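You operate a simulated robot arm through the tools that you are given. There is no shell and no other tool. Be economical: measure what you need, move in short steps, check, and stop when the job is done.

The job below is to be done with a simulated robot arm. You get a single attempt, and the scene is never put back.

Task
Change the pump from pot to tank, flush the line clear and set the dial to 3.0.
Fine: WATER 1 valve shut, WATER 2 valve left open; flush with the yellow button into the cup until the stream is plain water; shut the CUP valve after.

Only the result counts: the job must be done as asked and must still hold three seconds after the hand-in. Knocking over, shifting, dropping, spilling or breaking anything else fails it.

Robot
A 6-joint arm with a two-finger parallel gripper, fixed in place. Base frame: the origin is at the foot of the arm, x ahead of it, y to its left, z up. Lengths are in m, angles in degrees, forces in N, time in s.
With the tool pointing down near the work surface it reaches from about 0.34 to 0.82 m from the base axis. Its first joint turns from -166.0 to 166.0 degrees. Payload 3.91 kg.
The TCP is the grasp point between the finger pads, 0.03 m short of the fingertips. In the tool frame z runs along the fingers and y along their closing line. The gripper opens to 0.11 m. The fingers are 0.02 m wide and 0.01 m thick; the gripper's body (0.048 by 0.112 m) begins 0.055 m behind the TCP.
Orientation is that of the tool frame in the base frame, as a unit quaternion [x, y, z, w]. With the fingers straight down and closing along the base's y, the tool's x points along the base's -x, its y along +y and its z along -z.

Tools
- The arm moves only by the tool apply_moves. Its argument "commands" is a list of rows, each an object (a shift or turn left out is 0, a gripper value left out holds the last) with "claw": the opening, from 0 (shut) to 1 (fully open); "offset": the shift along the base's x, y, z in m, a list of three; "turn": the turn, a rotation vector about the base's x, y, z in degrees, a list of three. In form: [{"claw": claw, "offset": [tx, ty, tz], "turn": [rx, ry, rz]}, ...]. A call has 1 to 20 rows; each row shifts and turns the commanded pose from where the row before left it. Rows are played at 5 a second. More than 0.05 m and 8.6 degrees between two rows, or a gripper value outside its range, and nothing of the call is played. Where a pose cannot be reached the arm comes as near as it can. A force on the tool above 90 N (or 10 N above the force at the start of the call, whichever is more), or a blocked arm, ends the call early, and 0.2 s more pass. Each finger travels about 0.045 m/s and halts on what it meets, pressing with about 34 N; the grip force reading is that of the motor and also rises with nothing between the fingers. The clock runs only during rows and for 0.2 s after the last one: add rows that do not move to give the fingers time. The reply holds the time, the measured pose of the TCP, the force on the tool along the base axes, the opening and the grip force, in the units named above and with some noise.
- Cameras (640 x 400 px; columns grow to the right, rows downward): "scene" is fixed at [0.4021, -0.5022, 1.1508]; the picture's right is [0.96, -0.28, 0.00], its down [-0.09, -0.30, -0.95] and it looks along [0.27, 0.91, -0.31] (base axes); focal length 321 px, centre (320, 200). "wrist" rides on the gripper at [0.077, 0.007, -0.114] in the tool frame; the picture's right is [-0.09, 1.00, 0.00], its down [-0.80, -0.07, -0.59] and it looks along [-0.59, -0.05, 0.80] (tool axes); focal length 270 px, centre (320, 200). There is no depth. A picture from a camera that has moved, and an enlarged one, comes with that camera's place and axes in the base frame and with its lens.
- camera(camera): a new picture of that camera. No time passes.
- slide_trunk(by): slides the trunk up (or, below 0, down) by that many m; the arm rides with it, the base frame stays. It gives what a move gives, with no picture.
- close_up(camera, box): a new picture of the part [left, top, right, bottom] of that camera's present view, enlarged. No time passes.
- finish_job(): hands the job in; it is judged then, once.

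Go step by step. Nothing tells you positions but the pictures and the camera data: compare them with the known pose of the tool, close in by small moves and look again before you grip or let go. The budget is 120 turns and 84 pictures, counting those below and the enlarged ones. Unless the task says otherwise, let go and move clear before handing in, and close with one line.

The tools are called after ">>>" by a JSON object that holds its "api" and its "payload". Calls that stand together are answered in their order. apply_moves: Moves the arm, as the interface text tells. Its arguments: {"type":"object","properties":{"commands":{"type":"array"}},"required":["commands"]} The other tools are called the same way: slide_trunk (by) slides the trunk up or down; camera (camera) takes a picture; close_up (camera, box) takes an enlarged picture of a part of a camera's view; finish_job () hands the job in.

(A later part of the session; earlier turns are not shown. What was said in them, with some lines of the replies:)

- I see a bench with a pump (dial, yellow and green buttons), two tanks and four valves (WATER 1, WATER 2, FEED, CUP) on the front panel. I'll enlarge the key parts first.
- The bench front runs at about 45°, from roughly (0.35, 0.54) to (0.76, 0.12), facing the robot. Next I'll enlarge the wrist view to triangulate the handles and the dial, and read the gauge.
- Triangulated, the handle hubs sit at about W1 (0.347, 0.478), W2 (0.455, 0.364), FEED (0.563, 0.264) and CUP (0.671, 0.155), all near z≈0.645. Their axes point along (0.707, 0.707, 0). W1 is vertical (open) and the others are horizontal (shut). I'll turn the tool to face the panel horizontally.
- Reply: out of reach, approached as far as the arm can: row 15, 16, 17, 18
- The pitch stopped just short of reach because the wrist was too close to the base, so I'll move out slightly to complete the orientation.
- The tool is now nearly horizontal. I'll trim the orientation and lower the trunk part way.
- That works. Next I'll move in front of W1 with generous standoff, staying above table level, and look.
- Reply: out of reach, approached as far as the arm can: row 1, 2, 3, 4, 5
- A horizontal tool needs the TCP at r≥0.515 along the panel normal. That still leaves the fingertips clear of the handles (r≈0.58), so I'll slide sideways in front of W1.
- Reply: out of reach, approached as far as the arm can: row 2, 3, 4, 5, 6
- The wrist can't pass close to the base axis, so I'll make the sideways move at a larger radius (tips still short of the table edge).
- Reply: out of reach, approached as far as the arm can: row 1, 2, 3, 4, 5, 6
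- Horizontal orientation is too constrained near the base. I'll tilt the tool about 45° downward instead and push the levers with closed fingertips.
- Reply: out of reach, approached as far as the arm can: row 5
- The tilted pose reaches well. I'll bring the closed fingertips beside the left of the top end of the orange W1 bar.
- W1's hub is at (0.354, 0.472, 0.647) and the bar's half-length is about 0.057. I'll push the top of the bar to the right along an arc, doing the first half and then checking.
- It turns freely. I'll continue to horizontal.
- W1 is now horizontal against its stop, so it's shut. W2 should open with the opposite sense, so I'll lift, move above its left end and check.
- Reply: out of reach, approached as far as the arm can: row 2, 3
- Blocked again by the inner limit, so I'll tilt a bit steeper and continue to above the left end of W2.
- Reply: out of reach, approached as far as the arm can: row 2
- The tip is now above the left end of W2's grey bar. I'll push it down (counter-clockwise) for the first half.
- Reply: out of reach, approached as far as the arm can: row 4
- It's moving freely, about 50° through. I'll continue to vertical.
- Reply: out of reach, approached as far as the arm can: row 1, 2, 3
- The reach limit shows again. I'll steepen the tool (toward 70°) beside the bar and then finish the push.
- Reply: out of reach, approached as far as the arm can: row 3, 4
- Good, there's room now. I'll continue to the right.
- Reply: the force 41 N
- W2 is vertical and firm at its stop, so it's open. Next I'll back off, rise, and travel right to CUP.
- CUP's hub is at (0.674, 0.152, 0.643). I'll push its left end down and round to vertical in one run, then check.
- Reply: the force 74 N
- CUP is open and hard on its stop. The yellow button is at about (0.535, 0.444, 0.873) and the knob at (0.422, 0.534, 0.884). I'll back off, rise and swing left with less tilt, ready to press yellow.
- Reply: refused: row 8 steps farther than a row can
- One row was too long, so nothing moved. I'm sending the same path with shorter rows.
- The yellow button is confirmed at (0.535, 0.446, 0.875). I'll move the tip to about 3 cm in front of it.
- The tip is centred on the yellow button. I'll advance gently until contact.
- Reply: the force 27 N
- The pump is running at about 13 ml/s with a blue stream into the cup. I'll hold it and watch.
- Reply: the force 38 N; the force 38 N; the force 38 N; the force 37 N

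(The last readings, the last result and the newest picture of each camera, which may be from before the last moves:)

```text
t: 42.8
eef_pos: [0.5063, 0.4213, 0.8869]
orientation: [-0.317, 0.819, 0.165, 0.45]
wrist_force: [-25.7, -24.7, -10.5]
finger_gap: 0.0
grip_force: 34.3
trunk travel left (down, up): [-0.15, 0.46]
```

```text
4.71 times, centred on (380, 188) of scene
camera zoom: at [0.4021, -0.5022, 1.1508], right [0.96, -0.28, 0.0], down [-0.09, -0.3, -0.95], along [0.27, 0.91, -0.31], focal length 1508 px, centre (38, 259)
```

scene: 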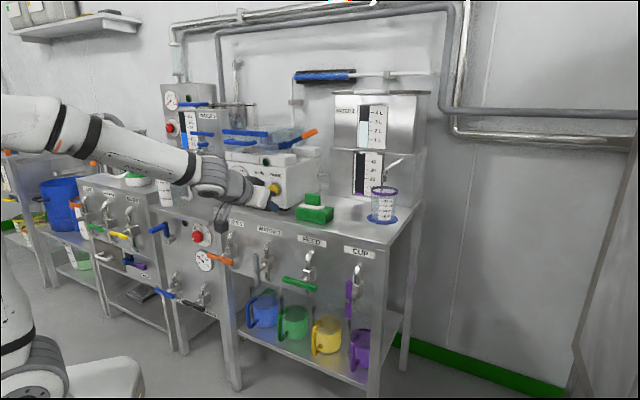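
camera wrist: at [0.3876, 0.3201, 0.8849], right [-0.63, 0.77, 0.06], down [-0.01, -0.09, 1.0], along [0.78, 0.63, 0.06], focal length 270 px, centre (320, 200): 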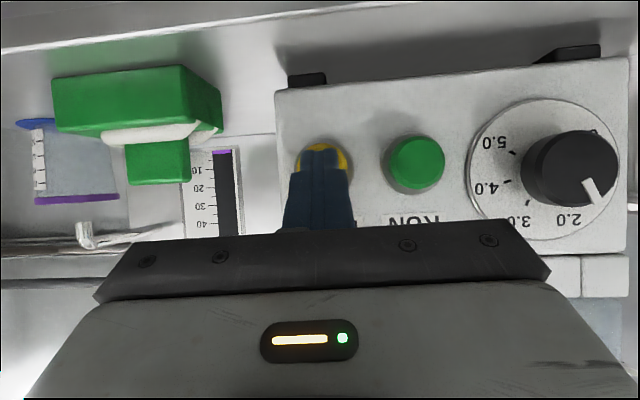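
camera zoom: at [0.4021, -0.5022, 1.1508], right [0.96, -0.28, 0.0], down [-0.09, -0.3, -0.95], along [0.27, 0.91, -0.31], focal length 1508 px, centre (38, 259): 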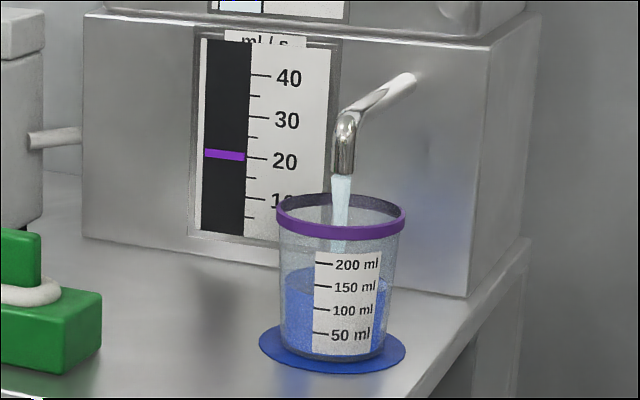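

The stream just turned pale. I'll hold briefly longer to confirm it's plain; the cup has room.

>>> {"api": "apply_moves", "payload": {"commands": [{}, {}, {}, {}]}}

>>> {"api": "close_up", "payload": {"camera": "scene", "box": [345, 145, 415, 230]}}

```text
t: 43.8
eef_pos: [0.5071, 0.4206, 0.8879]
orientation: [-0.318, 0.818, 0.166, 0.45]
wrist_force: [-26.6, -23.7, -10.2]
finger_gap: 0.0
grip_force: 33.7
trunk travel left (down, up): [-0.15, 0.46]
```

```text
4.71 times, centred on (380, 188) of scene
camera zoom: at [0.4021, -0.5022, 1.1508], right [0.96, -0.28, 0.0], down [-0.09, -0.3, -0.95], along [0.27, 0.91, -0.31], focal length 1508 px, centre (38, 259)
```

zoom: 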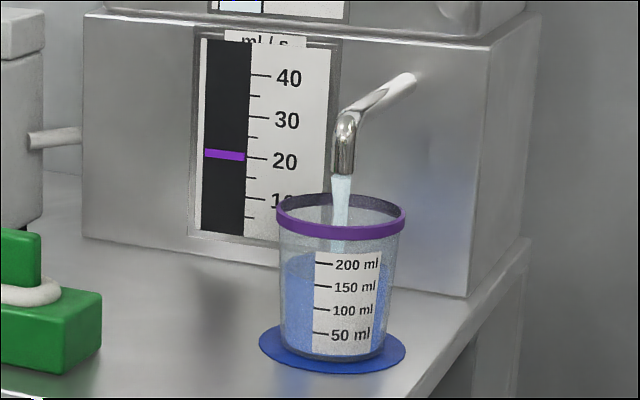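

It's plain water, with the cup at about 160–180 ml. I'll release the button.

>>> {"api": "apply_moves", "payload": {"commands": [{"offset": [-0.02, -0.02, 0]}, {"offset": [-0.02, -0.02, 0]}, {}]}}

>>> {"api": "close_up", "payload": {"camera": "scene", "box": [240, 130, 420, 240]}}

```text
t: 44.6
eef_pos: [0.4692, 0.3818, 0.8869]
orientation: [-0.317, 0.818, 0.166, 0.45]
wrist_force: [-0.1, 0.9, 0.2]
finger_gap: 0.0001
grip_force: 34.2
trunk travel left (down, up): [-0.15, 0.46]
```

```text
3.56 times, centred on (330, 185) of scene
camera zoom: at [0.4021, -0.5022, 1.1508], right [0.96, -0.28, 0.0], down [-0.09, -0.3, -0.95], along [0.27, 0.91, -0.31], focal length 1140 px, centre (284, 253)
```

zoom: 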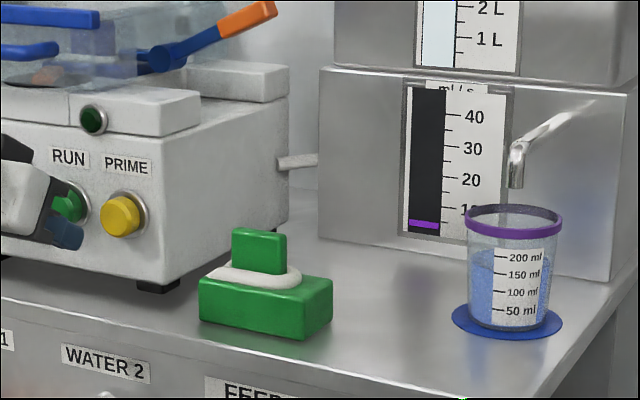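

The pump stopped cleanly. Now I'll shut CUP by pushing the top of its vertical bar to the right, as with W1. First I'll move to the left of its top end.

>>> {"api": "apply_moves", "payload": {"commands": [{"offset": [-0.02, -0.02, 0]}, {"offset": [0.0265, -0.0365, 0]}, {"offset": [0.0265, -0.0365, 0]}, {"offset": [0.0265, -0.0365, 0]}, {"offset": [0.0265, -0.0365, 0]}, {"offset": [0.0265, -0.0365, 0]}, {"offset": [0.0265, -0.0365, 0]}, {"offset": [0, 0, -0.045]}, {"offset": [0, 0, -0.045]}, {"offset": [0, 0, -0.045]}, {"offset": [0, 0, -0.045]}, {}]}}

>>> {"api": "camera", "payload": {"camera": "wrist"}}

```text
t: 47.2
eef_pos: [0.6103, 0.142, 0.706]
orientation: [-0.316, 0.818, 0.165, 0.451]
wrist_force: [-0.1, 0.4, -0.3]
finger_gap: 0.0002
grip_force: 33.9
trunk travel left (down, up): [-0.15, 0.46]
```

```text
39 pictures are left
camera wrist: at [0.5035, 0.0543, 0.7043], right [-0.63, 0.77, 0.06], down [-0.01, -0.09, 1.0], along [0.78, 0.63, 0.06], focal length 270 px, centre (320, 200)
```

wrist: 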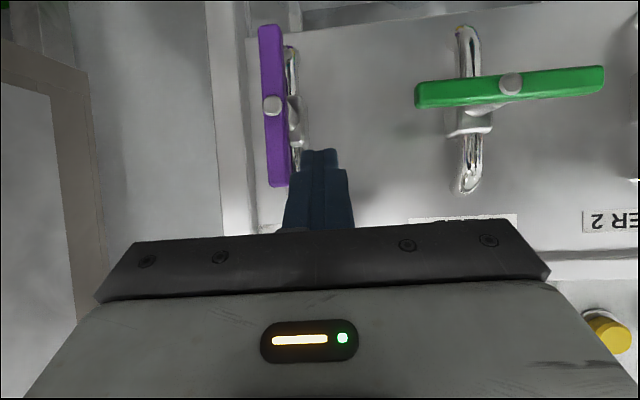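

>>> {"api": "apply_moves", "payload": {"commands": [{"offset": [0, 0, -0.012]}, {"offset": [0.02, 0.02, 0]}, {"offset": [0.0127, -0.0127, 0.004]}, {"offset": [0.0078, -0.0078, 0.005]}, {"offset": [0.0081, -0.0081, 0]}, {"offset": [0.0079, -0.0079, -0.0026]}, {"offset": [0.0071, -0.0071, -0.0054]}, {"offset": [0.0059, -0.0059, -0.0078]}, {"offset": [0.0042, -0.0042, -0.0085]}, {}]}}

>>> {"api": "camera", "payload": {"camera": "wrist"}}

```text
t: 49.4
eef_pos: [0.6821, 0.1106, 0.6822]
orientation: [-0.316, 0.818, 0.164, 0.451]
wrist_force: [-1.1, 0.8, 8.4]
finger_gap: 0.0003
grip_force: 34.2
trunk travel left (down, up): [-0.15, 0.46]
```

```text
38 pictures are left
camera wrist: at [0.5766, 0.0232, 0.6803], right [-0.63, 0.77, 0.06], down [-0.02, -0.09, 1.0], along [0.78, 0.63, 0.07], focal length 270 px, centre (320, 200)
```

wrist: 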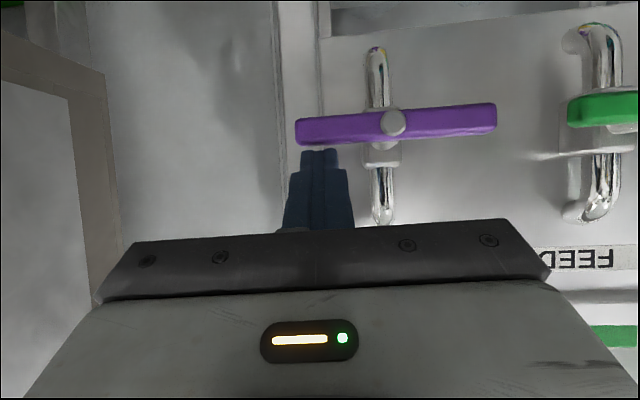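

CUP looks horizontal. I'll press slightly more to make sure it's on the stop.

>>> {"api": "apply_moves", "payload": {"commands": [{"offset": [0, 0, -0.004]}, {"offset": [0, 0, -0.002]}, {}]}}

>>> {"api": "camera", "payload": {"camera": "wrist"}}

```text
t: 50.2
eef_pos: [0.6831, 0.1103, 0.6817]
orientation: [-0.317, 0.815, 0.165, 0.456]
wrist_force: [8.4, 1.3, 42.6]
finger_gap: 0.0001
grip_force: 34.1
trunk travel left (down, up): [-0.15, 0.46]
```

```text
37 pictures are left
camera wrist: at [0.5764, 0.0232, 0.6786], right [-0.63, 0.77, 0.05], down [-0.02, -0.09, 1.0], along [0.78, 0.63, 0.08], focal length 270 px, centre (320, 200)
```

wrist: 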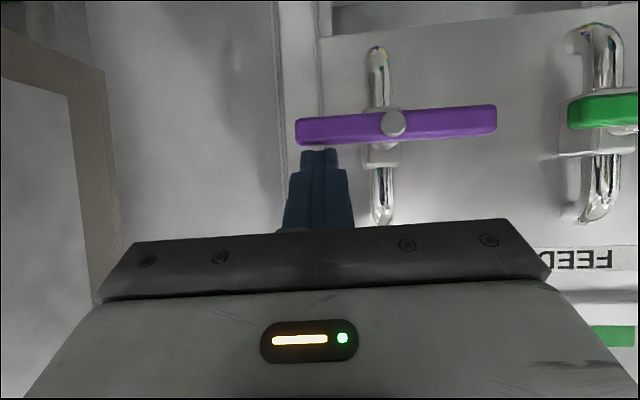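

CUP is firmly shut. Now for the dial: I'll rise, travel left in front of the knob with the fingers opened, and look.

>>> {"api": "apply_moves", "payload": {"commands": [{"offset": [0, 0, 0.044]}, {"offset": [0, 0, 0.044]}, {"offset": [0, 0, 0.044]}, {"offset": [0, 0, 0.044]}, {"offset": [0, 0, 0.044]}, {"offset": [-0.0311, 0.0311, 0], "claw": 0.65}, {"offset": [-0.0311, 0.0311, 0]}, {"offset": [-0.0311, 0.0311, 0]}, {"offset": [-0.0311, 0.0311, 0]}, {"offset": [-0.0311, 0.0311, 0]}, {"offset": [-0.0291, 0.0331, 0]}, {"offset": [-0.0291, 0.0331, 0]}, {"offset": [-0.0291, 0.0331, 0]}, {"offset": [-0.0291, 0.0331, 0]}, {"offset": [-0.0291, 0.0331, 0]}, {"offset": [-0.0291, 0.0331, 0]}, {}]}}

>>> {"api": "camera", "payload": {"camera": "wrist"}}

```text
t: 53.8
eef_pos: [0.3497, 0.4647, 0.8948]
orientation: [-0.317, 0.818, 0.165, 0.451]
wrist_force: [0.6, 0.2, 0.5]
finger_gap: 0.0717
grip_force: 0.0
trunk travel left (down, up): [-0.15, 0.46]
```

```text
36 pictures are left
camera wrist: at [0.2435, 0.3777, 0.8926], right [-0.63, 0.77, 0.06], down [-0.01, -0.09, 1.0], along [0.78, 0.63, 0.07], focal length 270 px, centre (320, 200)
```

wrist: 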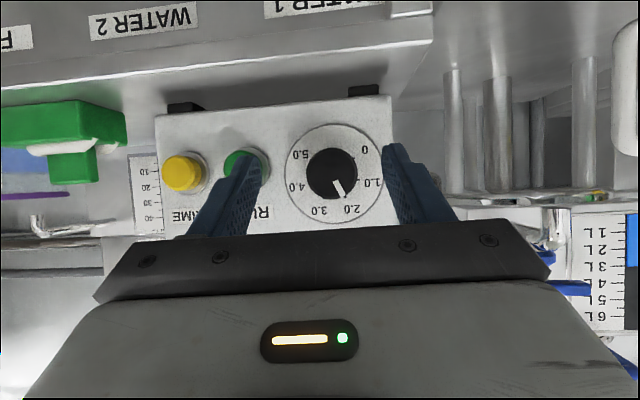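

>>> {"api": "close_up", "payload": {"camera": "wrist", "box": [270, 110, 400, 235]}}

```text
3.20 times, centred on (335, 172) of wrist
camera zoom: at [0.2435, 0.3777, 0.8926], right [-0.63, 0.77, 0.06], down [-0.01, -0.09, 1.0], along [0.78, 0.63, 0.07], focal length 865 px, centre (272, 288)
```

zoom: 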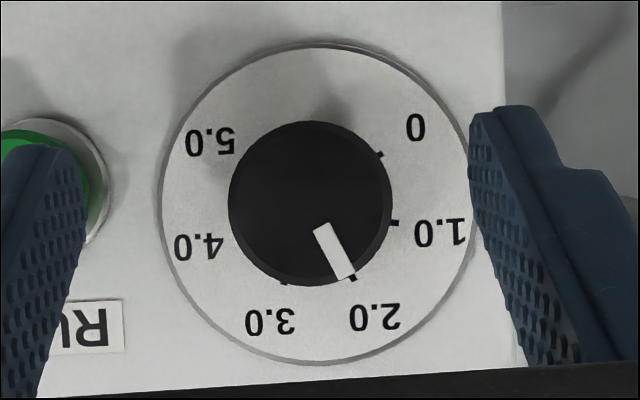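

The pointer reads exactly 2.0, with about 50° per division, so the knob needs +50° clockwise. I'll reduce the tilt, pre-roll −25° about the knob axis, and check alignment.

>>> {"api": "apply_moves", "payload": {"commands": [{"offset": [0.008, 0.008, 0], "turn": [5.66, -5.66, 0], "claw": 0.75}, {"offset": [0.006, 0.009, 0], "turn": [0, 0, 3.7]}, {"turn": [-5.9, -5.9, 0]}, {"turn": [-5.9, -5.9, 0]}, {"turn": [-5.9, -5.9, 0], "offset": [-0.0025, 0.0025, 0]}, {}]}}

>>> {"api": "camera", "payload": {"camera": "wrist"}}

>>> {"api": "close_up", "payload": {"camera": "scene", "box": [180, 130, 300, 220]}}

```text
t: 55.2
eef_pos: [0.3618, 0.4849, 0.8965]
orientation: [-0.428, 0.712, 0.031, 0.556]
wrist_force: [0.6, 0.8, -0.7]
finger_gap: 0.0825
grip_force: 0.0
trunk travel left (down, up): [-0.15, 0.46]
```

```text
34 pictures are left
camera wrist: at [0.2692, 0.3847, 0.8755], right [-0.64, 0.68, -0.36], down [-0.4, 0.11, 0.91], along [0.66, 0.73, 0.2], focal length 270 px, centre (320, 200)
```

wrist: 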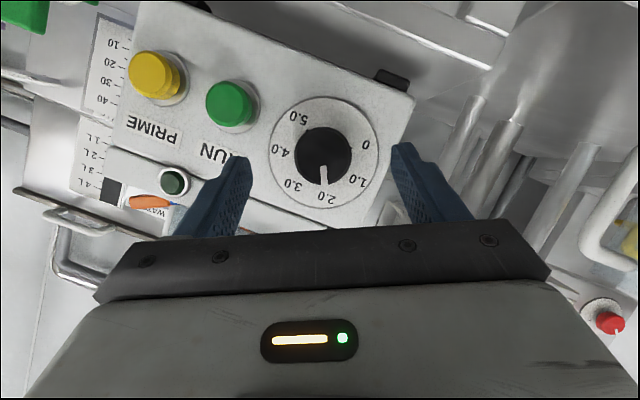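

```text
4.44 times, centred on (240, 175) of scene
camera zoom: at [0.4021, -0.5022, 1.1508], right [0.96, -0.28, 0.0], down [-0.09, -0.3, -0.95], along [0.27, 0.91, -0.31], focal length 1425 px, centre (676, 311)
```

zoom: 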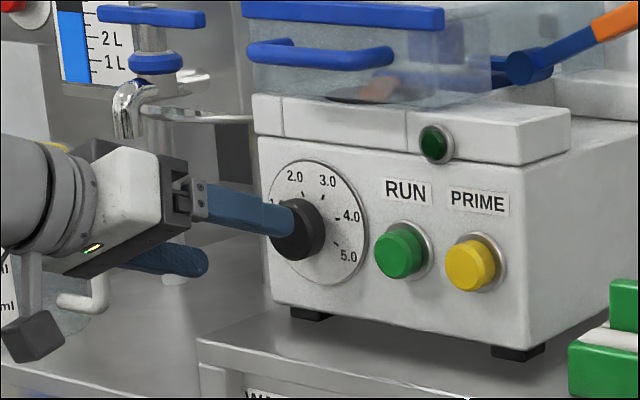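

>>> {"api": "apply_moves", "payload": {"commands": [{"offset": [0.01, 0.0095, -0.001]}, {"offset": [0.0125, 0.012, -0.001]}, {}]}}

>>> {"api": "camera", "payload": {"camera": "wrist"}}

```text
t: 56.0
eef_pos: [0.3842, 0.5059, 0.893]
orientation: [-0.428, 0.712, 0.032, 0.555]
wrist_force: [1.2, 0.1, 0.0]
finger_gap: 0.0825
grip_force: 0.1
trunk travel left (down, up): [-0.15, 0.46]
```

```text
32 pictures are left
camera wrist: at [0.2915, 0.4061, 0.8722], right [-0.64, 0.68, -0.36], down [-0.39, 0.11, 0.91], along [0.66, 0.72, 0.2], focal length 270 px, centre (320, 200)
```

wrist: 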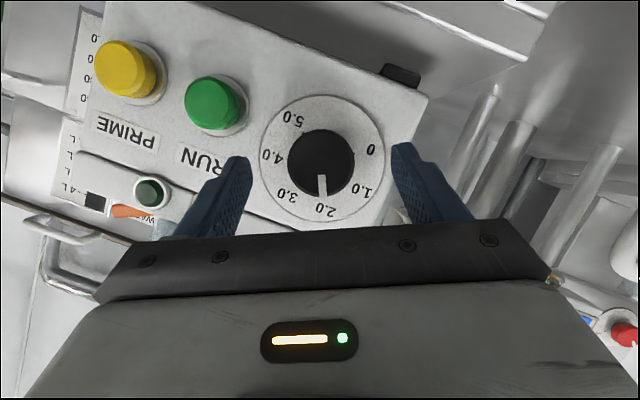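

The knob is centred between the fingers. I'll go in and close gently on it.

>>> {"api": "apply_moves", "payload": {"commands": [{"offset": [0.012, 0.012, 0]}, {"offset": [0.011, 0.0115, 0.001]}, {}]}}

>>> {"api": "close_up", "payload": {"camera": "wrist", "box": [180, 60, 460, 240]}}

>>> {"api": "close_up", "payload": {"camera": "scene", "box": [180, 130, 300, 220]}}

```text
t: 56.8
eef_pos: [0.4075, 0.5288, 0.8947]
orientation: [-0.427, 0.712, 0.032, 0.556]
wrist_force: [0.2, -0.8, 0.0]
finger_gap: 0.0824
grip_force: 0.0
trunk travel left (down, up): [-0.15, 0.46]
```

```text
2.22 times, centred on (320, 150) of wrist
camera zoom: at [0.3141, 0.4289, 0.8737], right [-0.64, 0.68, -0.36], down [-0.4, 0.11, 0.91], along [0.66, 0.72, 0.2], focal length 601 px, centre (320, 311)
```

zoom: 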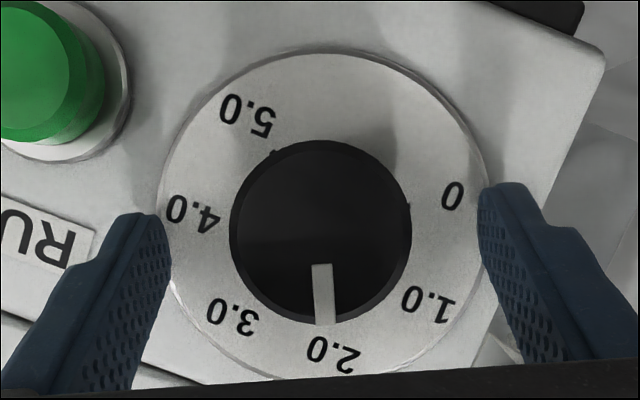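

```text
4.44 times, centred on (240, 175) of scene
camera zoom: at [0.4021, -0.5022, 1.1508], right [0.96, -0.28, 0.0], down [-0.09, -0.3, -0.95], along [0.27, 0.91, -0.31], focal length 1425 px, centre (676, 311)
```

zoom: 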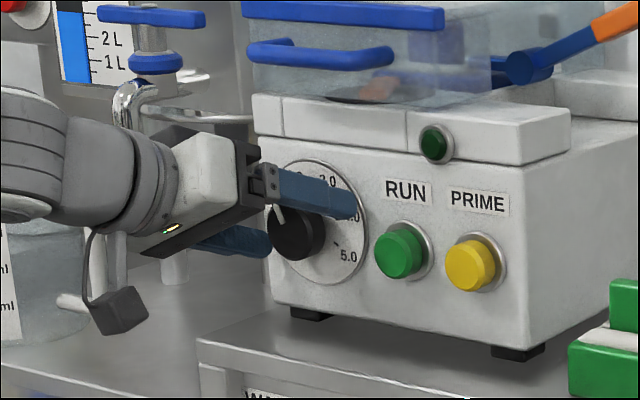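

>>> {"api": "apply_moves", "payload": {"commands": [{"claw": 0.3}, {}, {}, {}, {}]}}

>>> {"api": "close_up", "payload": {"camera": "wrist", "box": [180, 60, 460, 240]}}

```text
t: 58.0
eef_pos: [0.4065, 0.5295, 0.8955]
orientation: [-0.428, 0.712, 0.032, 0.555]
wrist_force: [-2.1, 3.7, -2.3]
finger_gap: 0.0437
grip_force: 44.8
trunk travel left (down, up): [-0.15, 0.46]
```

```text
2.22 times, centred on (320, 150) of wrist
camera zoom: at [0.3137, 0.4292, 0.8735], right [-0.64, 0.68, -0.36], down [-0.4, 0.11, 0.91], along [0.66, 0.73, 0.2], focal length 601 px, centre (320, 311)
```

zoom: 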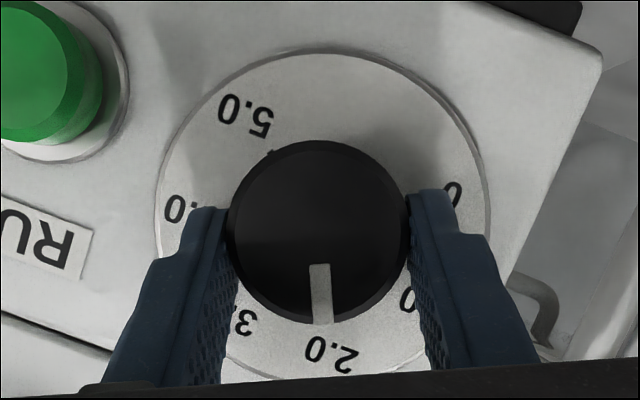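

It's gripped (gap 0.044). I'll rotate 50° clockwise about the knob axis.

>>> {"api": "apply_moves", "payload": {"commands": [{"offset": [0.00085, -0.00085, 0.0007], "turn": [5.05, 5.05, 0]}, {"offset": [0.001, -0.001, 0.0005], "turn": [5.05, 5.05, 0]}, {"offset": [0.001, -0.001, 0.0003], "turn": [5.05, 5.05, 0]}, {"offset": [0.0011, -0.0011, 0.0002], "turn": [5.05, 5.05, 0]}, {"offset": [0.001, -0.001, 0], "turn": [5.05, 5.05, 0]}, {"offset": [0.001, -0.001, -0.0003], "turn": [5.05, 5.05, 0]}, {"offset": [0.001, -0.001, -0.0004], "turn": [5.05, 5.05, 0]}, {}]}}

>>> {"api": "close_up", "payload": {"camera": "wrist", "box": [180, 60, 460, 240]}}

```text
t: 59.8
eef_pos: [0.4215, 0.5074, 0.8988]
orientation: [-0.198, 0.815, 0.335, 0.429]
wrist_force: [-25.6, 71.8, 39.4]
finger_gap: 0.0734
grip_force: 40.0
out of reach, approached as far as the arm can: row 7
trunk travel left (down, up): [-0.15, 0.46]
```

```text
2.22 times, centred on (320, 150) of wrist
camera zoom: at [0.3093, 0.4271, 0.885], right [-0.56, 0.7, 0.45], down [0.15, -0.45, 0.88], along [0.82, 0.56, 0.15], focal length 601 px, centre (320, 311)
```

zoom: 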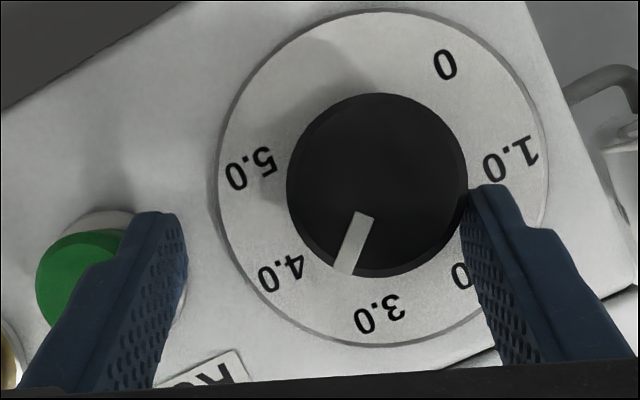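

The last row ran out of reach and the grip slipped off sideways, so I'll back straight out and re-check everything.

>>> {"api": "apply_moves", "payload": {"commands": [{"claw": 0.68, "offset": [-0.012, -0.009, 0]}, {"offset": [-0.015, -0.015, 0]}, {"offset": [-0.015, -0.015, 0]}, {}]}}

>>> {"api": "close_up", "payload": {"camera": "wrist", "box": [180, 60, 460, 240]}}

>>> {"api": "camera", "payload": {"camera": "scene"}}

```text
t: 60.8
eef_pos: [0.3851, 0.4588, 0.8852]
orientation: [-0.195, 0.82, 0.331, 0.425]
wrist_force: [0.5, 0.7, -0.2]
finger_gap: 0.075
grip_force: 0.0
trunk travel left (down, up): [-0.15, 0.46]
```

```text
2.22 times, centred on (320, 150) of wrist
camera zoom: at [0.2729, 0.3786, 0.8747], right [-0.55, 0.71, 0.45], down [0.16, -0.44, 0.88], along [0.82, 0.55, 0.13], focal length 601 px, centre (320, 311)
```

zoom: 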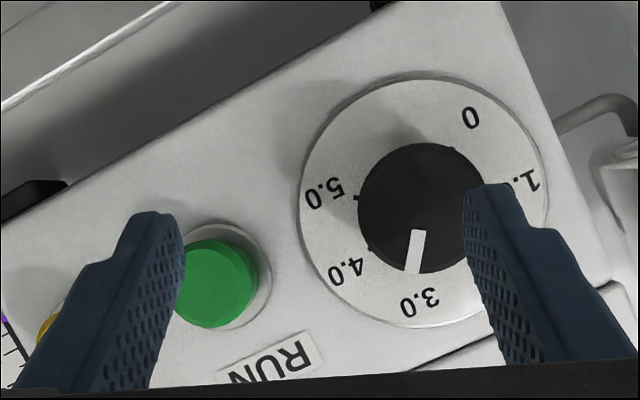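

```text
26 pictures are left
```

scene: 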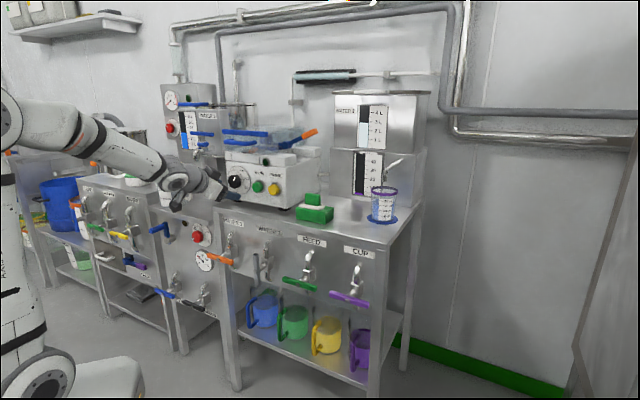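

Nothing else was disturbed. I'll roll back to level and take a straight look at the dial.

>>> {"api": "apply_moves", "payload": {"commands": [{"offset": [-0.01, -0.002, 0.005], "turn": [-5.3, -5.3, 0]}, {"offset": [-0.012, 0.004, 0.005], "turn": [-5.3, -5.3, 0]}, {"offset": [-0.012, 0.004, 0], "turn": [-5.3, -5.3, 0]}, {}]}}

>>> {"api": "camera", "payload": {"camera": "wrist"}}

>>> {"api": "close_up", "payload": {"camera": "wrist", "box": [250, 90, 410, 230]}}

```text
t: 61.8
eef_pos: [0.354, 0.4674, 0.8998]
orientation: [-0.295, 0.792, 0.184, 0.502]
wrist_force: [0.1, 0.5, -0.6]
finger_gap: 0.0749
grip_force: 0.0
out of reach, approached as far as the arm can: row 1
trunk travel left (down, up): [-0.15, 0.46]
```

```text
25 pictures are left
camera wrist: at [0.2463, 0.3827, 0.8784], right [-0.62, 0.78, 0.07], down [-0.11, -0.18, 0.98], along [0.78, 0.6, 0.19], focal length 270 px, centre (320, 200)
```

wrist: 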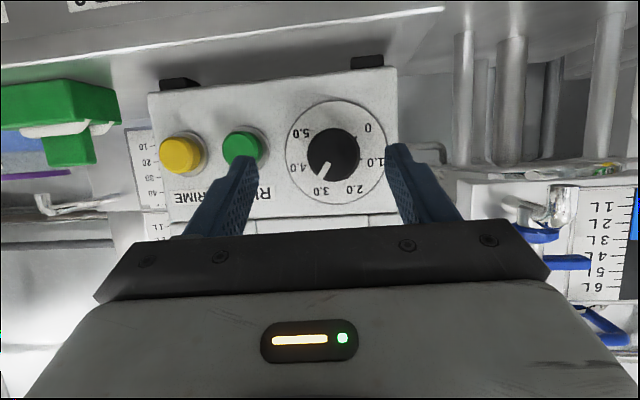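

```text
2.86 times, centred on (330, 160) of wrist
camera zoom: at [0.2463, 0.3827, 0.8784], right [-0.62, 0.78, 0.07], down [-0.11, -0.18, 0.98], along [0.78, 0.6, 0.19], focal length 772 px, centre (291, 314)
```

zoom: 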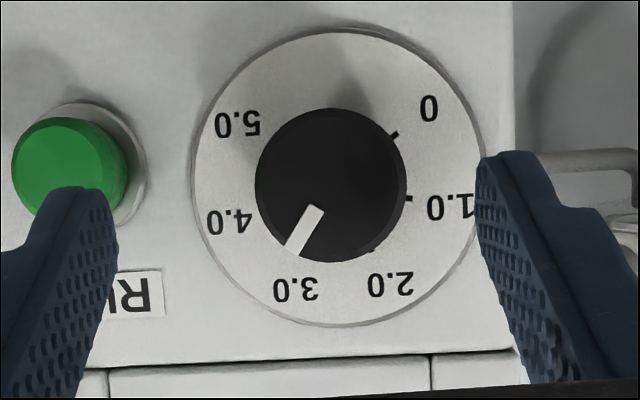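

The dial now reads a bit above 3.0, so I'll zoom in for a precise angle.

>>> {"api": "close_up", "payload": {"camera": "wrist", "box": [298, 110, 368, 190]}}

>>> {"api": "close_up", "payload": {"camera": "scene", "box": [222, 160, 292, 205]}}

```text
5.00 times, centred on (333, 150) of wrist
camera zoom: at [0.2463, 0.3827, 0.8784], right [-0.62, 0.78, 0.07], down [-0.11, -0.18, 0.98], along [0.78, 0.6, 0.19], focal length 1351 px, centre (255, 450)
```

zoom: 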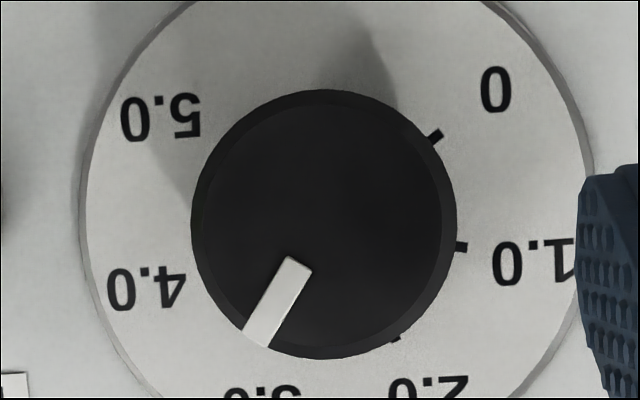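

```text
8.89 times, centred on (257, 182) of scene
camera zoom: at [0.4021, -0.5022, 1.1508], right [0.96, -0.28, 0.0], down [-0.09, -0.3, -0.95], along [0.27, 0.91, -0.31], focal length 2850 px, centre (880, 356)
```

zoom: 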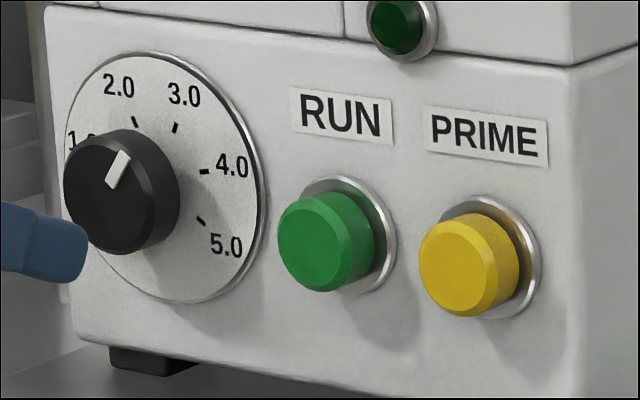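

The pointer is at about 30–31° versus 25° for 3.0, so it needs roughly −5.5°. I'll regrip with the tool level and nudge it back.

>>> {"api": "apply_moves", "payload": {"commands": [{"turn": [0, 0, 4], "claw": 0.75}, {"offset": [0.014, 0.016, -0.001]}, {"offset": [0.014, 0.014, -0.001]}, {"offset": [0.008, 0.008, 0]}, {}]}}

>>> {"api": "camera", "payload": {"camera": "wrist"}}

```text
t: 63.0
eef_pos: [0.3893, 0.5029, 0.8955]
orientation: [-0.322, 0.781, 0.202, 0.495]
wrist_force: [0.6, -0.8, -0.9]
finger_gap: 0.0825
grip_force: 0.0
trunk travel left (down, up): [-0.15, 0.46]
```

```text
21 pictures are left
camera wrist: at [0.2886, 0.4121, 0.8757], right [-0.67, 0.73, 0.08], down [-0.09, -0.19, 0.98], along [0.73, 0.65, 0.19], focal length 270 px, centre (320, 200)
```

wrist: 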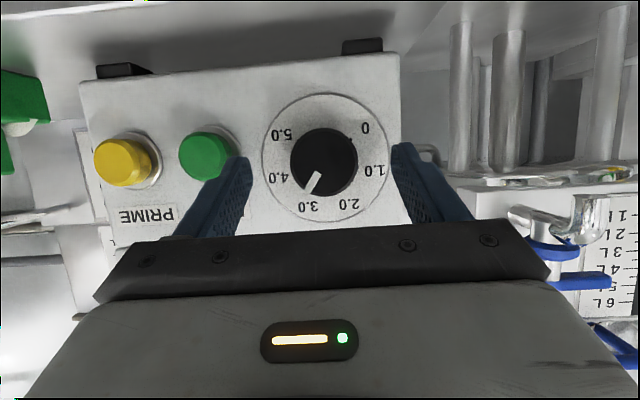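

>>> {"api": "apply_moves", "payload": {"commands": [{"offset": [0.011, 0.0125, 0.0005]}, {"offset": [0.0107, 0.0112, 0.0005]}, {"claw": 0.36}, {}, {}, {}, {}]}}

>>> {"api": "close_up", "payload": {"camera": "wrist", "box": [230, 80, 410, 220]}}

```text
t: 64.6
eef_pos: [0.4117, 0.528, 0.8977]
orientation: [-0.322, 0.781, 0.201, 0.496]
wrist_force: [1.7, 0.9, 0.1]
finger_gap: 0.0436
grip_force: 44.9
trunk travel left (down, up): [-0.15, 0.46]
```

```text
2.86 times, centred on (320, 150) of wrist
camera zoom: at [0.3102, 0.4363, 0.8777], right [-0.67, 0.74, 0.08], down [-0.09, -0.19, 0.98], along [0.73, 0.65, 0.19], focal length 772 px, centre (320, 343)
```

zoom: 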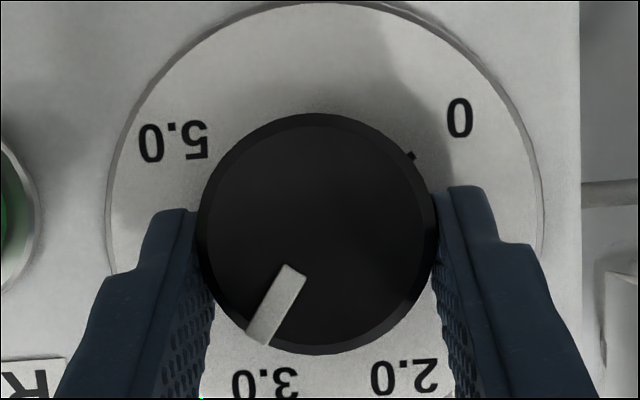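

It's gripped cleanly and the pointer measures 30.1°. I'll rotate −5.2°.

>>> {"api": "apply_moves", "payload": {"commands": [{"offset": [-0.0004, 0.0004, 0], "turn": [-1.84, -1.84, 0]}, {"offset": [-0.0004, 0.0004, 0], "turn": [-1.84, -1.84, 0]}, {}, {}]}}

>>> {"api": "close_up", "payload": {"camera": "wrist", "box": [230, 80, 410, 220]}}

```text
t: 65.6
eef_pos: [0.4101, 0.5286, 0.8976]
orientation: [-0.344, 0.771, 0.166, 0.51]
wrist_force: [-8.0, -9.0, -6.3]
finger_gap: 0.0436
grip_force: 44.6
trunk travel left (down, up): [-0.15, 0.46]
```

```text
2.86 times, centred on (320, 150) of wrist
camera zoom: at [0.3108, 0.4356, 0.8773], right [-0.68, 0.74, -0.02], down [-0.15, -0.12, 0.98], along [0.72, 0.67, 0.2], focal length 772 px, centre (320, 343)
```

zoom: 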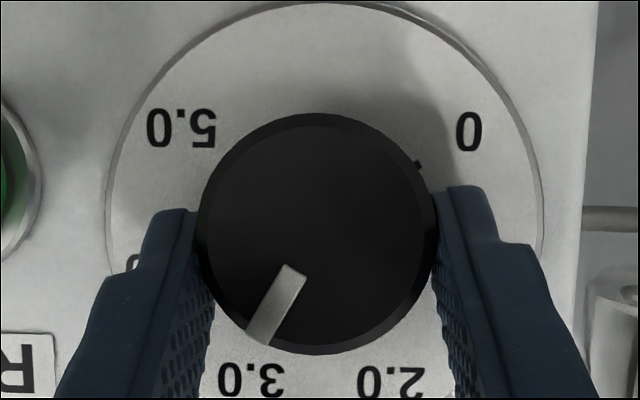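

>>> {"api": "apply_moves", "payload": {"commands": [{"claw": 0.8}, {}, {}, {}, {"offset": [-0.015, -0.015, 0]}, {"offset": [-0.015, -0.015, 0]}, {"offset": [-0.015, -0.015, 0]}, {}]}}

>>> {"api": "close_up", "payload": {"camera": "scene", "box": [222, 160, 292, 205]}}

>>> {"api": "camera", "payload": {"camera": "wrist"}}

```text
t: 67.4
eef_pos: [0.3683, 0.4825, 0.8975]
orientation: [-0.345, 0.77, 0.167, 0.51]
wrist_force: [0.1, 0.0, -0.2]
finger_gap: 0.0879
grip_force: 0.0
trunk travel left (down, up): [-0.15, 0.46]
```

```text
8.89 times, centred on (257, 182) of scene
camera zoom: at [0.4021, -0.5022, 1.1508], right [0.96, -0.28, 0.0], down [-0.09, -0.3, -0.95], along [0.27, 0.91, -0.31], focal length 2850 px, centre (880, 356)
```

zoom: 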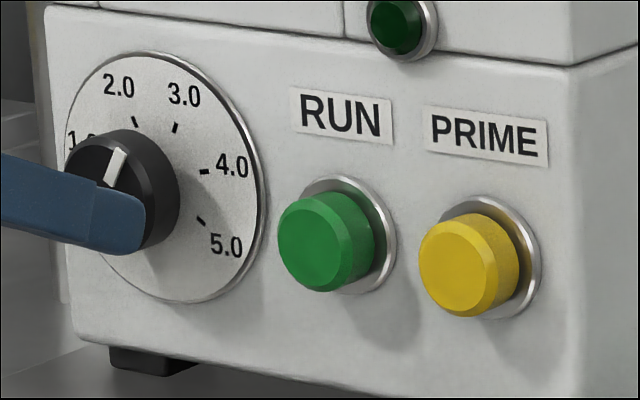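

```text
17 pictures are left
camera wrist: at [0.2673, 0.3899, 0.8773], right [-0.68, 0.74, -0.02], down [-0.15, -0.12, 0.98], along [0.72, 0.67, 0.2], focal length 270 px, centre (320, 200)
```

wrist: 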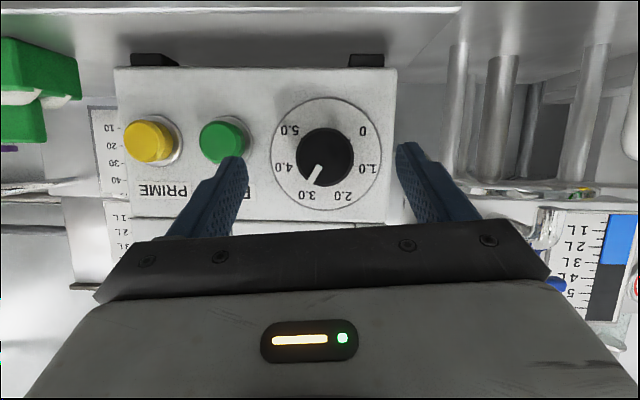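

>>> {"api": "close_up", "payload": {"camera": "wrist", "box": [290, 120, 360, 200]}}

>>> {"api": "close_up", "payload": {"camera": "scene", "box": [226, 165, 252, 195]}}

```text
5.00 times, centred on (325, 160) of wrist
camera zoom: at [0.2673, 0.3899, 0.8773], right [-0.68, 0.74, -0.02], down [-0.15, -0.12, 0.98], along [0.72, 0.67, 0.2], focal length 1351 px, centre (295, 400)
```

zoom: 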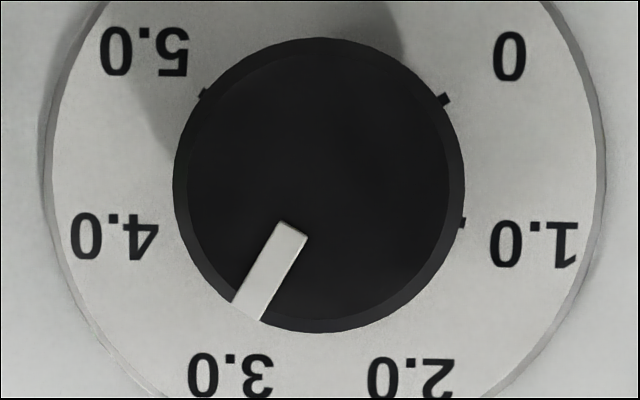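

```text
13.33 times, centred on (239, 180) of scene
camera zoom: at [0.4021, -0.5022, 1.1508], right [0.96, -0.28, 0.0], down [-0.09, -0.3, -0.95], along [0.27, 0.91, -0.31], focal length 4274 px, centre (1400, 467)
```

zoom: 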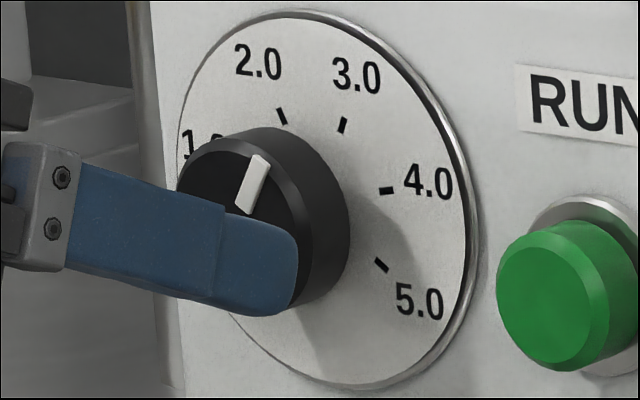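

After release the pointer still measures about 29.5° (≈3.09): the release shifted it a few degrees. I'll regrip, turn back, and release more gradually.

>>> {"api": "apply_moves", "payload": {"commands": [{"offset": [0.015, 0.015, 0]}, {"offset": [0.015, 0.015, 0]}, {"offset": [0.015, 0.015, 0]}, {"claw": 0.6}, {"claw": 0.45}, {"claw": 0.41}, {"claw": 0.38}, {}, {}]}}

>>> {"api": "close_up", "payload": {"camera": "wrist", "box": [230, 80, 410, 220]}}

```text
t: 69.4
eef_pos: [0.4099, 0.5277, 0.8974]
orientation: [-0.346, 0.77, 0.167, 0.51]
wrist_force: [-2.7, 5.6, 0.2]
finger_gap: 0.0438
grip_force: 44.9
trunk travel left (down, up): [-0.15, 0.46]
```

```text
2.86 times, centred on (320, 150) of wrist
camera zoom: at [0.3104, 0.435, 0.8771], right [-0.68, 0.74, -0.02], down [-0.15, -0.12, 0.98], along [0.72, 0.67, 0.2], focal length 772 px, centre (320, 343)
```

zoom: 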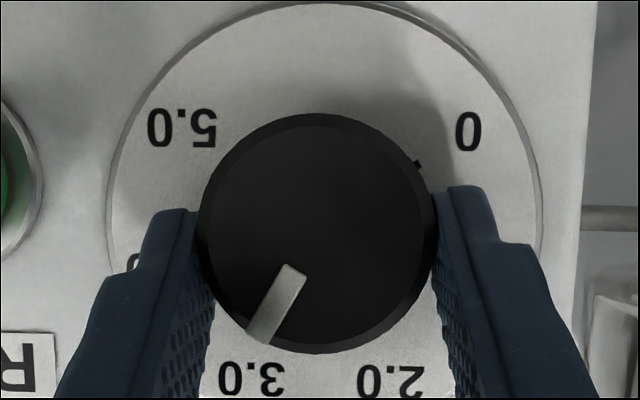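

>>> {"api": "close_up", "payload": {"camera": "wrist", "box": [285, 110, 375, 210]}}

```text
4.00 times, centred on (330, 160) of wrist
camera zoom: at [0.3104, 0.435, 0.8771], right [-0.68, 0.74, -0.02], down [-0.15, -0.12, 0.98], along [0.72, 0.67, 0.2], focal length 1081 px, centre (280, 360)
```

zoom: 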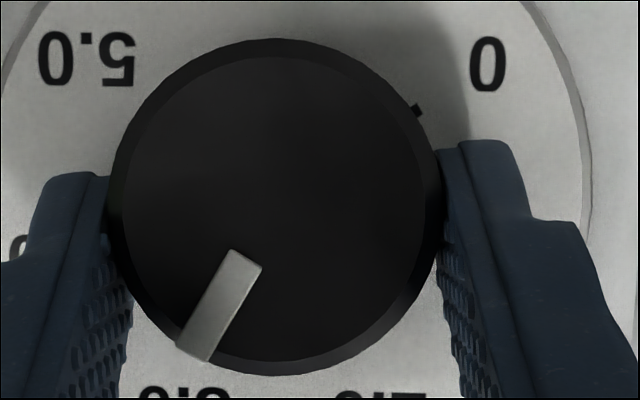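

Precise measurement: the pointer is at 29.3° and 3.0 lies at 25°. I'll rotate −4.3°.

>>> {"api": "apply_moves", "payload": {"commands": [{"offset": [-0.0003, 0.0003, 0], "turn": [-1.52, -1.52, 0]}, {"offset": [-0.0003, 0.0003, 0], "turn": [-1.52, -1.52, 0]}, {}, {}]}}

>>> {"api": "close_up", "payload": {"camera": "wrist", "box": [285, 110, 375, 210]}}

```text
t: 70.4
eef_pos: [0.4087, 0.5283, 0.8973]
orientation: [-0.362, 0.761, 0.136, 0.52]
wrist_force: [-8.5, 0.7, -3.1]
finger_gap: 0.0439
grip_force: 45.0
trunk travel left (down, up): [-0.15, 0.46]
```

```text
4.00 times, centred on (330, 160) of wrist
camera zoom: at [0.3107, 0.4346, 0.8768], right [-0.67, 0.73, -0.09], down [-0.21, -0.07, 0.98], along [0.71, 0.68, 0.2], focal length 1081 px, centre (280, 360)
```

zoom: 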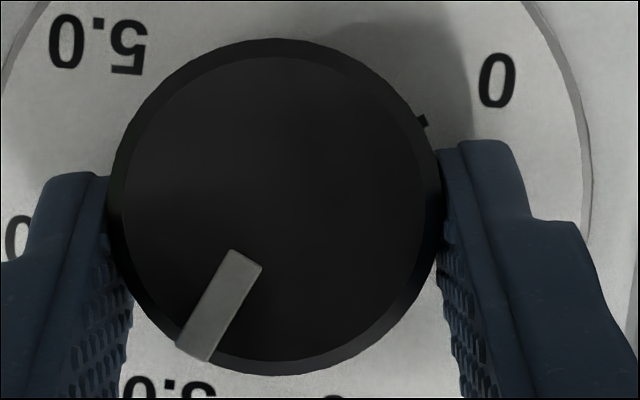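

The knob followed the gripper. I'll release gradually, back out and verify.

>>> {"api": "apply_moves", "payload": {"commands": [{"claw": 0.43}, {"claw": 0.55}, {"claw": 0.8}, {}, {}, {"offset": [-0.015, -0.015, 0]}, {"offset": [-0.015, -0.015, 0]}, {"offset": [-0.015, -0.015, 0], "turn": [3.3, 3.3, 0]}, {"turn": [3.3, 3.3, 0]}, {}]}}

>>> {"api": "close_up", "payload": {"camera": "wrist", "box": [270, 90, 390, 220]}}

```text
t: 72.6
eef_pos: [0.3661, 0.4837, 0.8987]
orientation: [-0.323, 0.781, 0.201, 0.496]
wrist_force: [0.2, 0.2, -0.1]
finger_gap: 0.0879
grip_force: 0.2
trunk travel left (down, up): [-0.15, 0.46]
```

```text
3.08 times, centred on (330, 155) of wrist
camera zoom: at [0.2644, 0.3927, 0.8795], right [-0.67, 0.73, 0.07], down [-0.09, -0.18, 0.98], along [0.73, 0.65, 0.19], focal length 832 px, centre (289, 338)
```

zoom: 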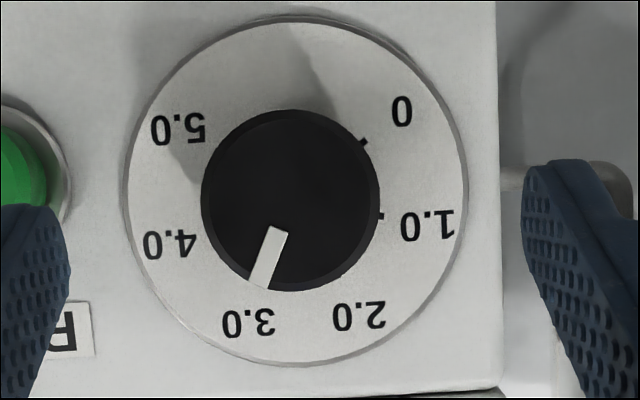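

>>> {"api": "close_up", "payload": {"camera": "wrist", "box": [295, 120, 355, 190]}}

```text
5.71 times, centred on (325, 155) of wrist
camera zoom: at [0.2644, 0.3927, 0.8795], right [-0.67, 0.73, 0.07], down [-0.09, -0.18, 0.98], along [0.73, 0.65, 0.19], focal length 1544 px, centre (291, 457)
```

zoom: 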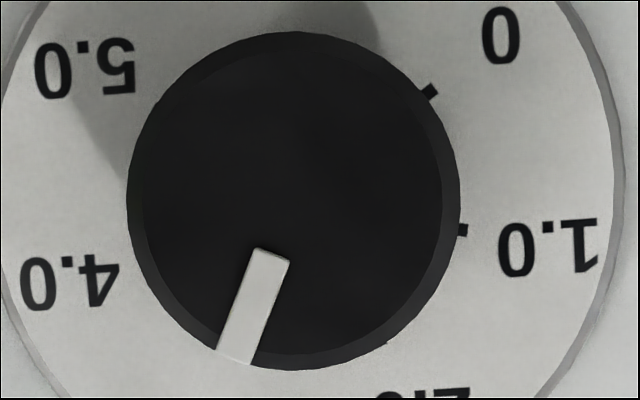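

The pointer is at 24.7°, i.e. 3.0. I'll back clear and do a last check of the whole scene.

>>> {"api": "apply_moves", "payload": {"commands": [{"offset": [-0.01, -0.01, 0.03]}, {"offset": [0, 0, 0.04]}, {"offset": [0, 0, 0.04]}, {}]}}

>>> {"api": "camera", "payload": {"camera": "scene"}}

>>> {"api": "close_up", "payload": {"camera": "scene", "box": [200, 200, 400, 325]}}

>>> {"api": "close_up", "payload": {"camera": "scene", "box": [222, 130, 412, 230]}}

```text
t: 73.6
eef_pos: [0.358, 0.4731, 1.0065]
orientation: [-0.323, 0.78, 0.201, 0.496]
wrist_force: [0.1, 0.0, -0.3]
finger_gap: 0.0883
grip_force: 0.0
trunk travel left (down, up): [-0.15, 0.46]
```

```text
9 pictures are left
```

scene: 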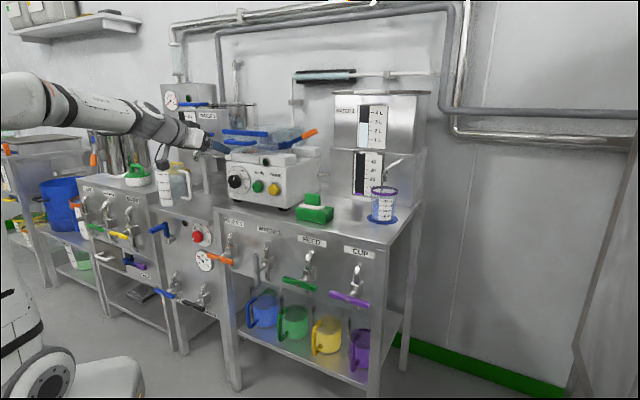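

```text
3.20 times, centred on (300, 262) of scene
camera zoom: at [0.4021, -0.5022, 1.1508], right [0.96, -0.28, 0.0], down [-0.09, -0.3, -0.95], along [0.27, 0.91, -0.31], focal length 1026 px, centre (384, 0)
```

zoom: 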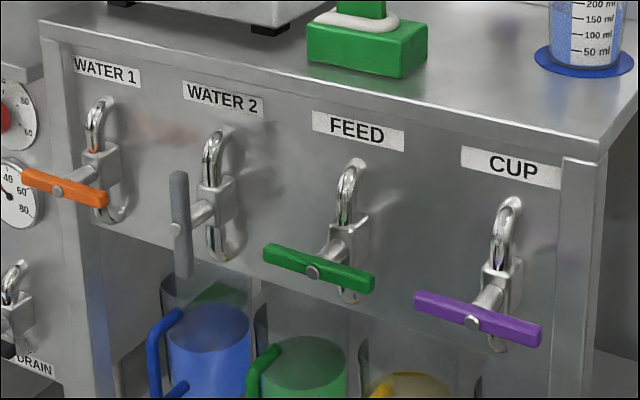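

```text
3.37 times, centred on (317, 180) of scene
camera zoom: at [0.4021, -0.5022, 1.1508], right [0.96, -0.28, 0.0], down [-0.09, -0.3, -0.95], along [0.27, 0.91, -0.31], focal length 1080 px, centre (330, 267)
```

zoom: 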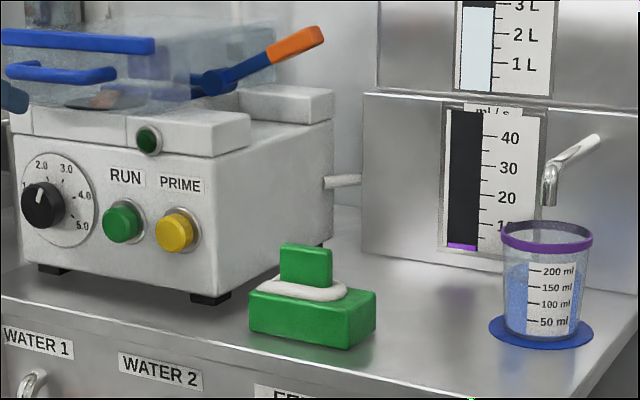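

The final views show W1 and CUP horizontal (shut), W2 vertical (open) and FEED untouched. The pump is off, the cup is upright and the dial is at 3.0, so I'm handing in.

>>> {"api": "finish_job", "payload": {}}

```text
The job is handed in.
```

The pump is switched from pot to tank: WATER 1 is shut, WATER 2 is open, the line was flushed into the cup until the stream ran plain, CUP is shut again, and the dial is at 3.0.
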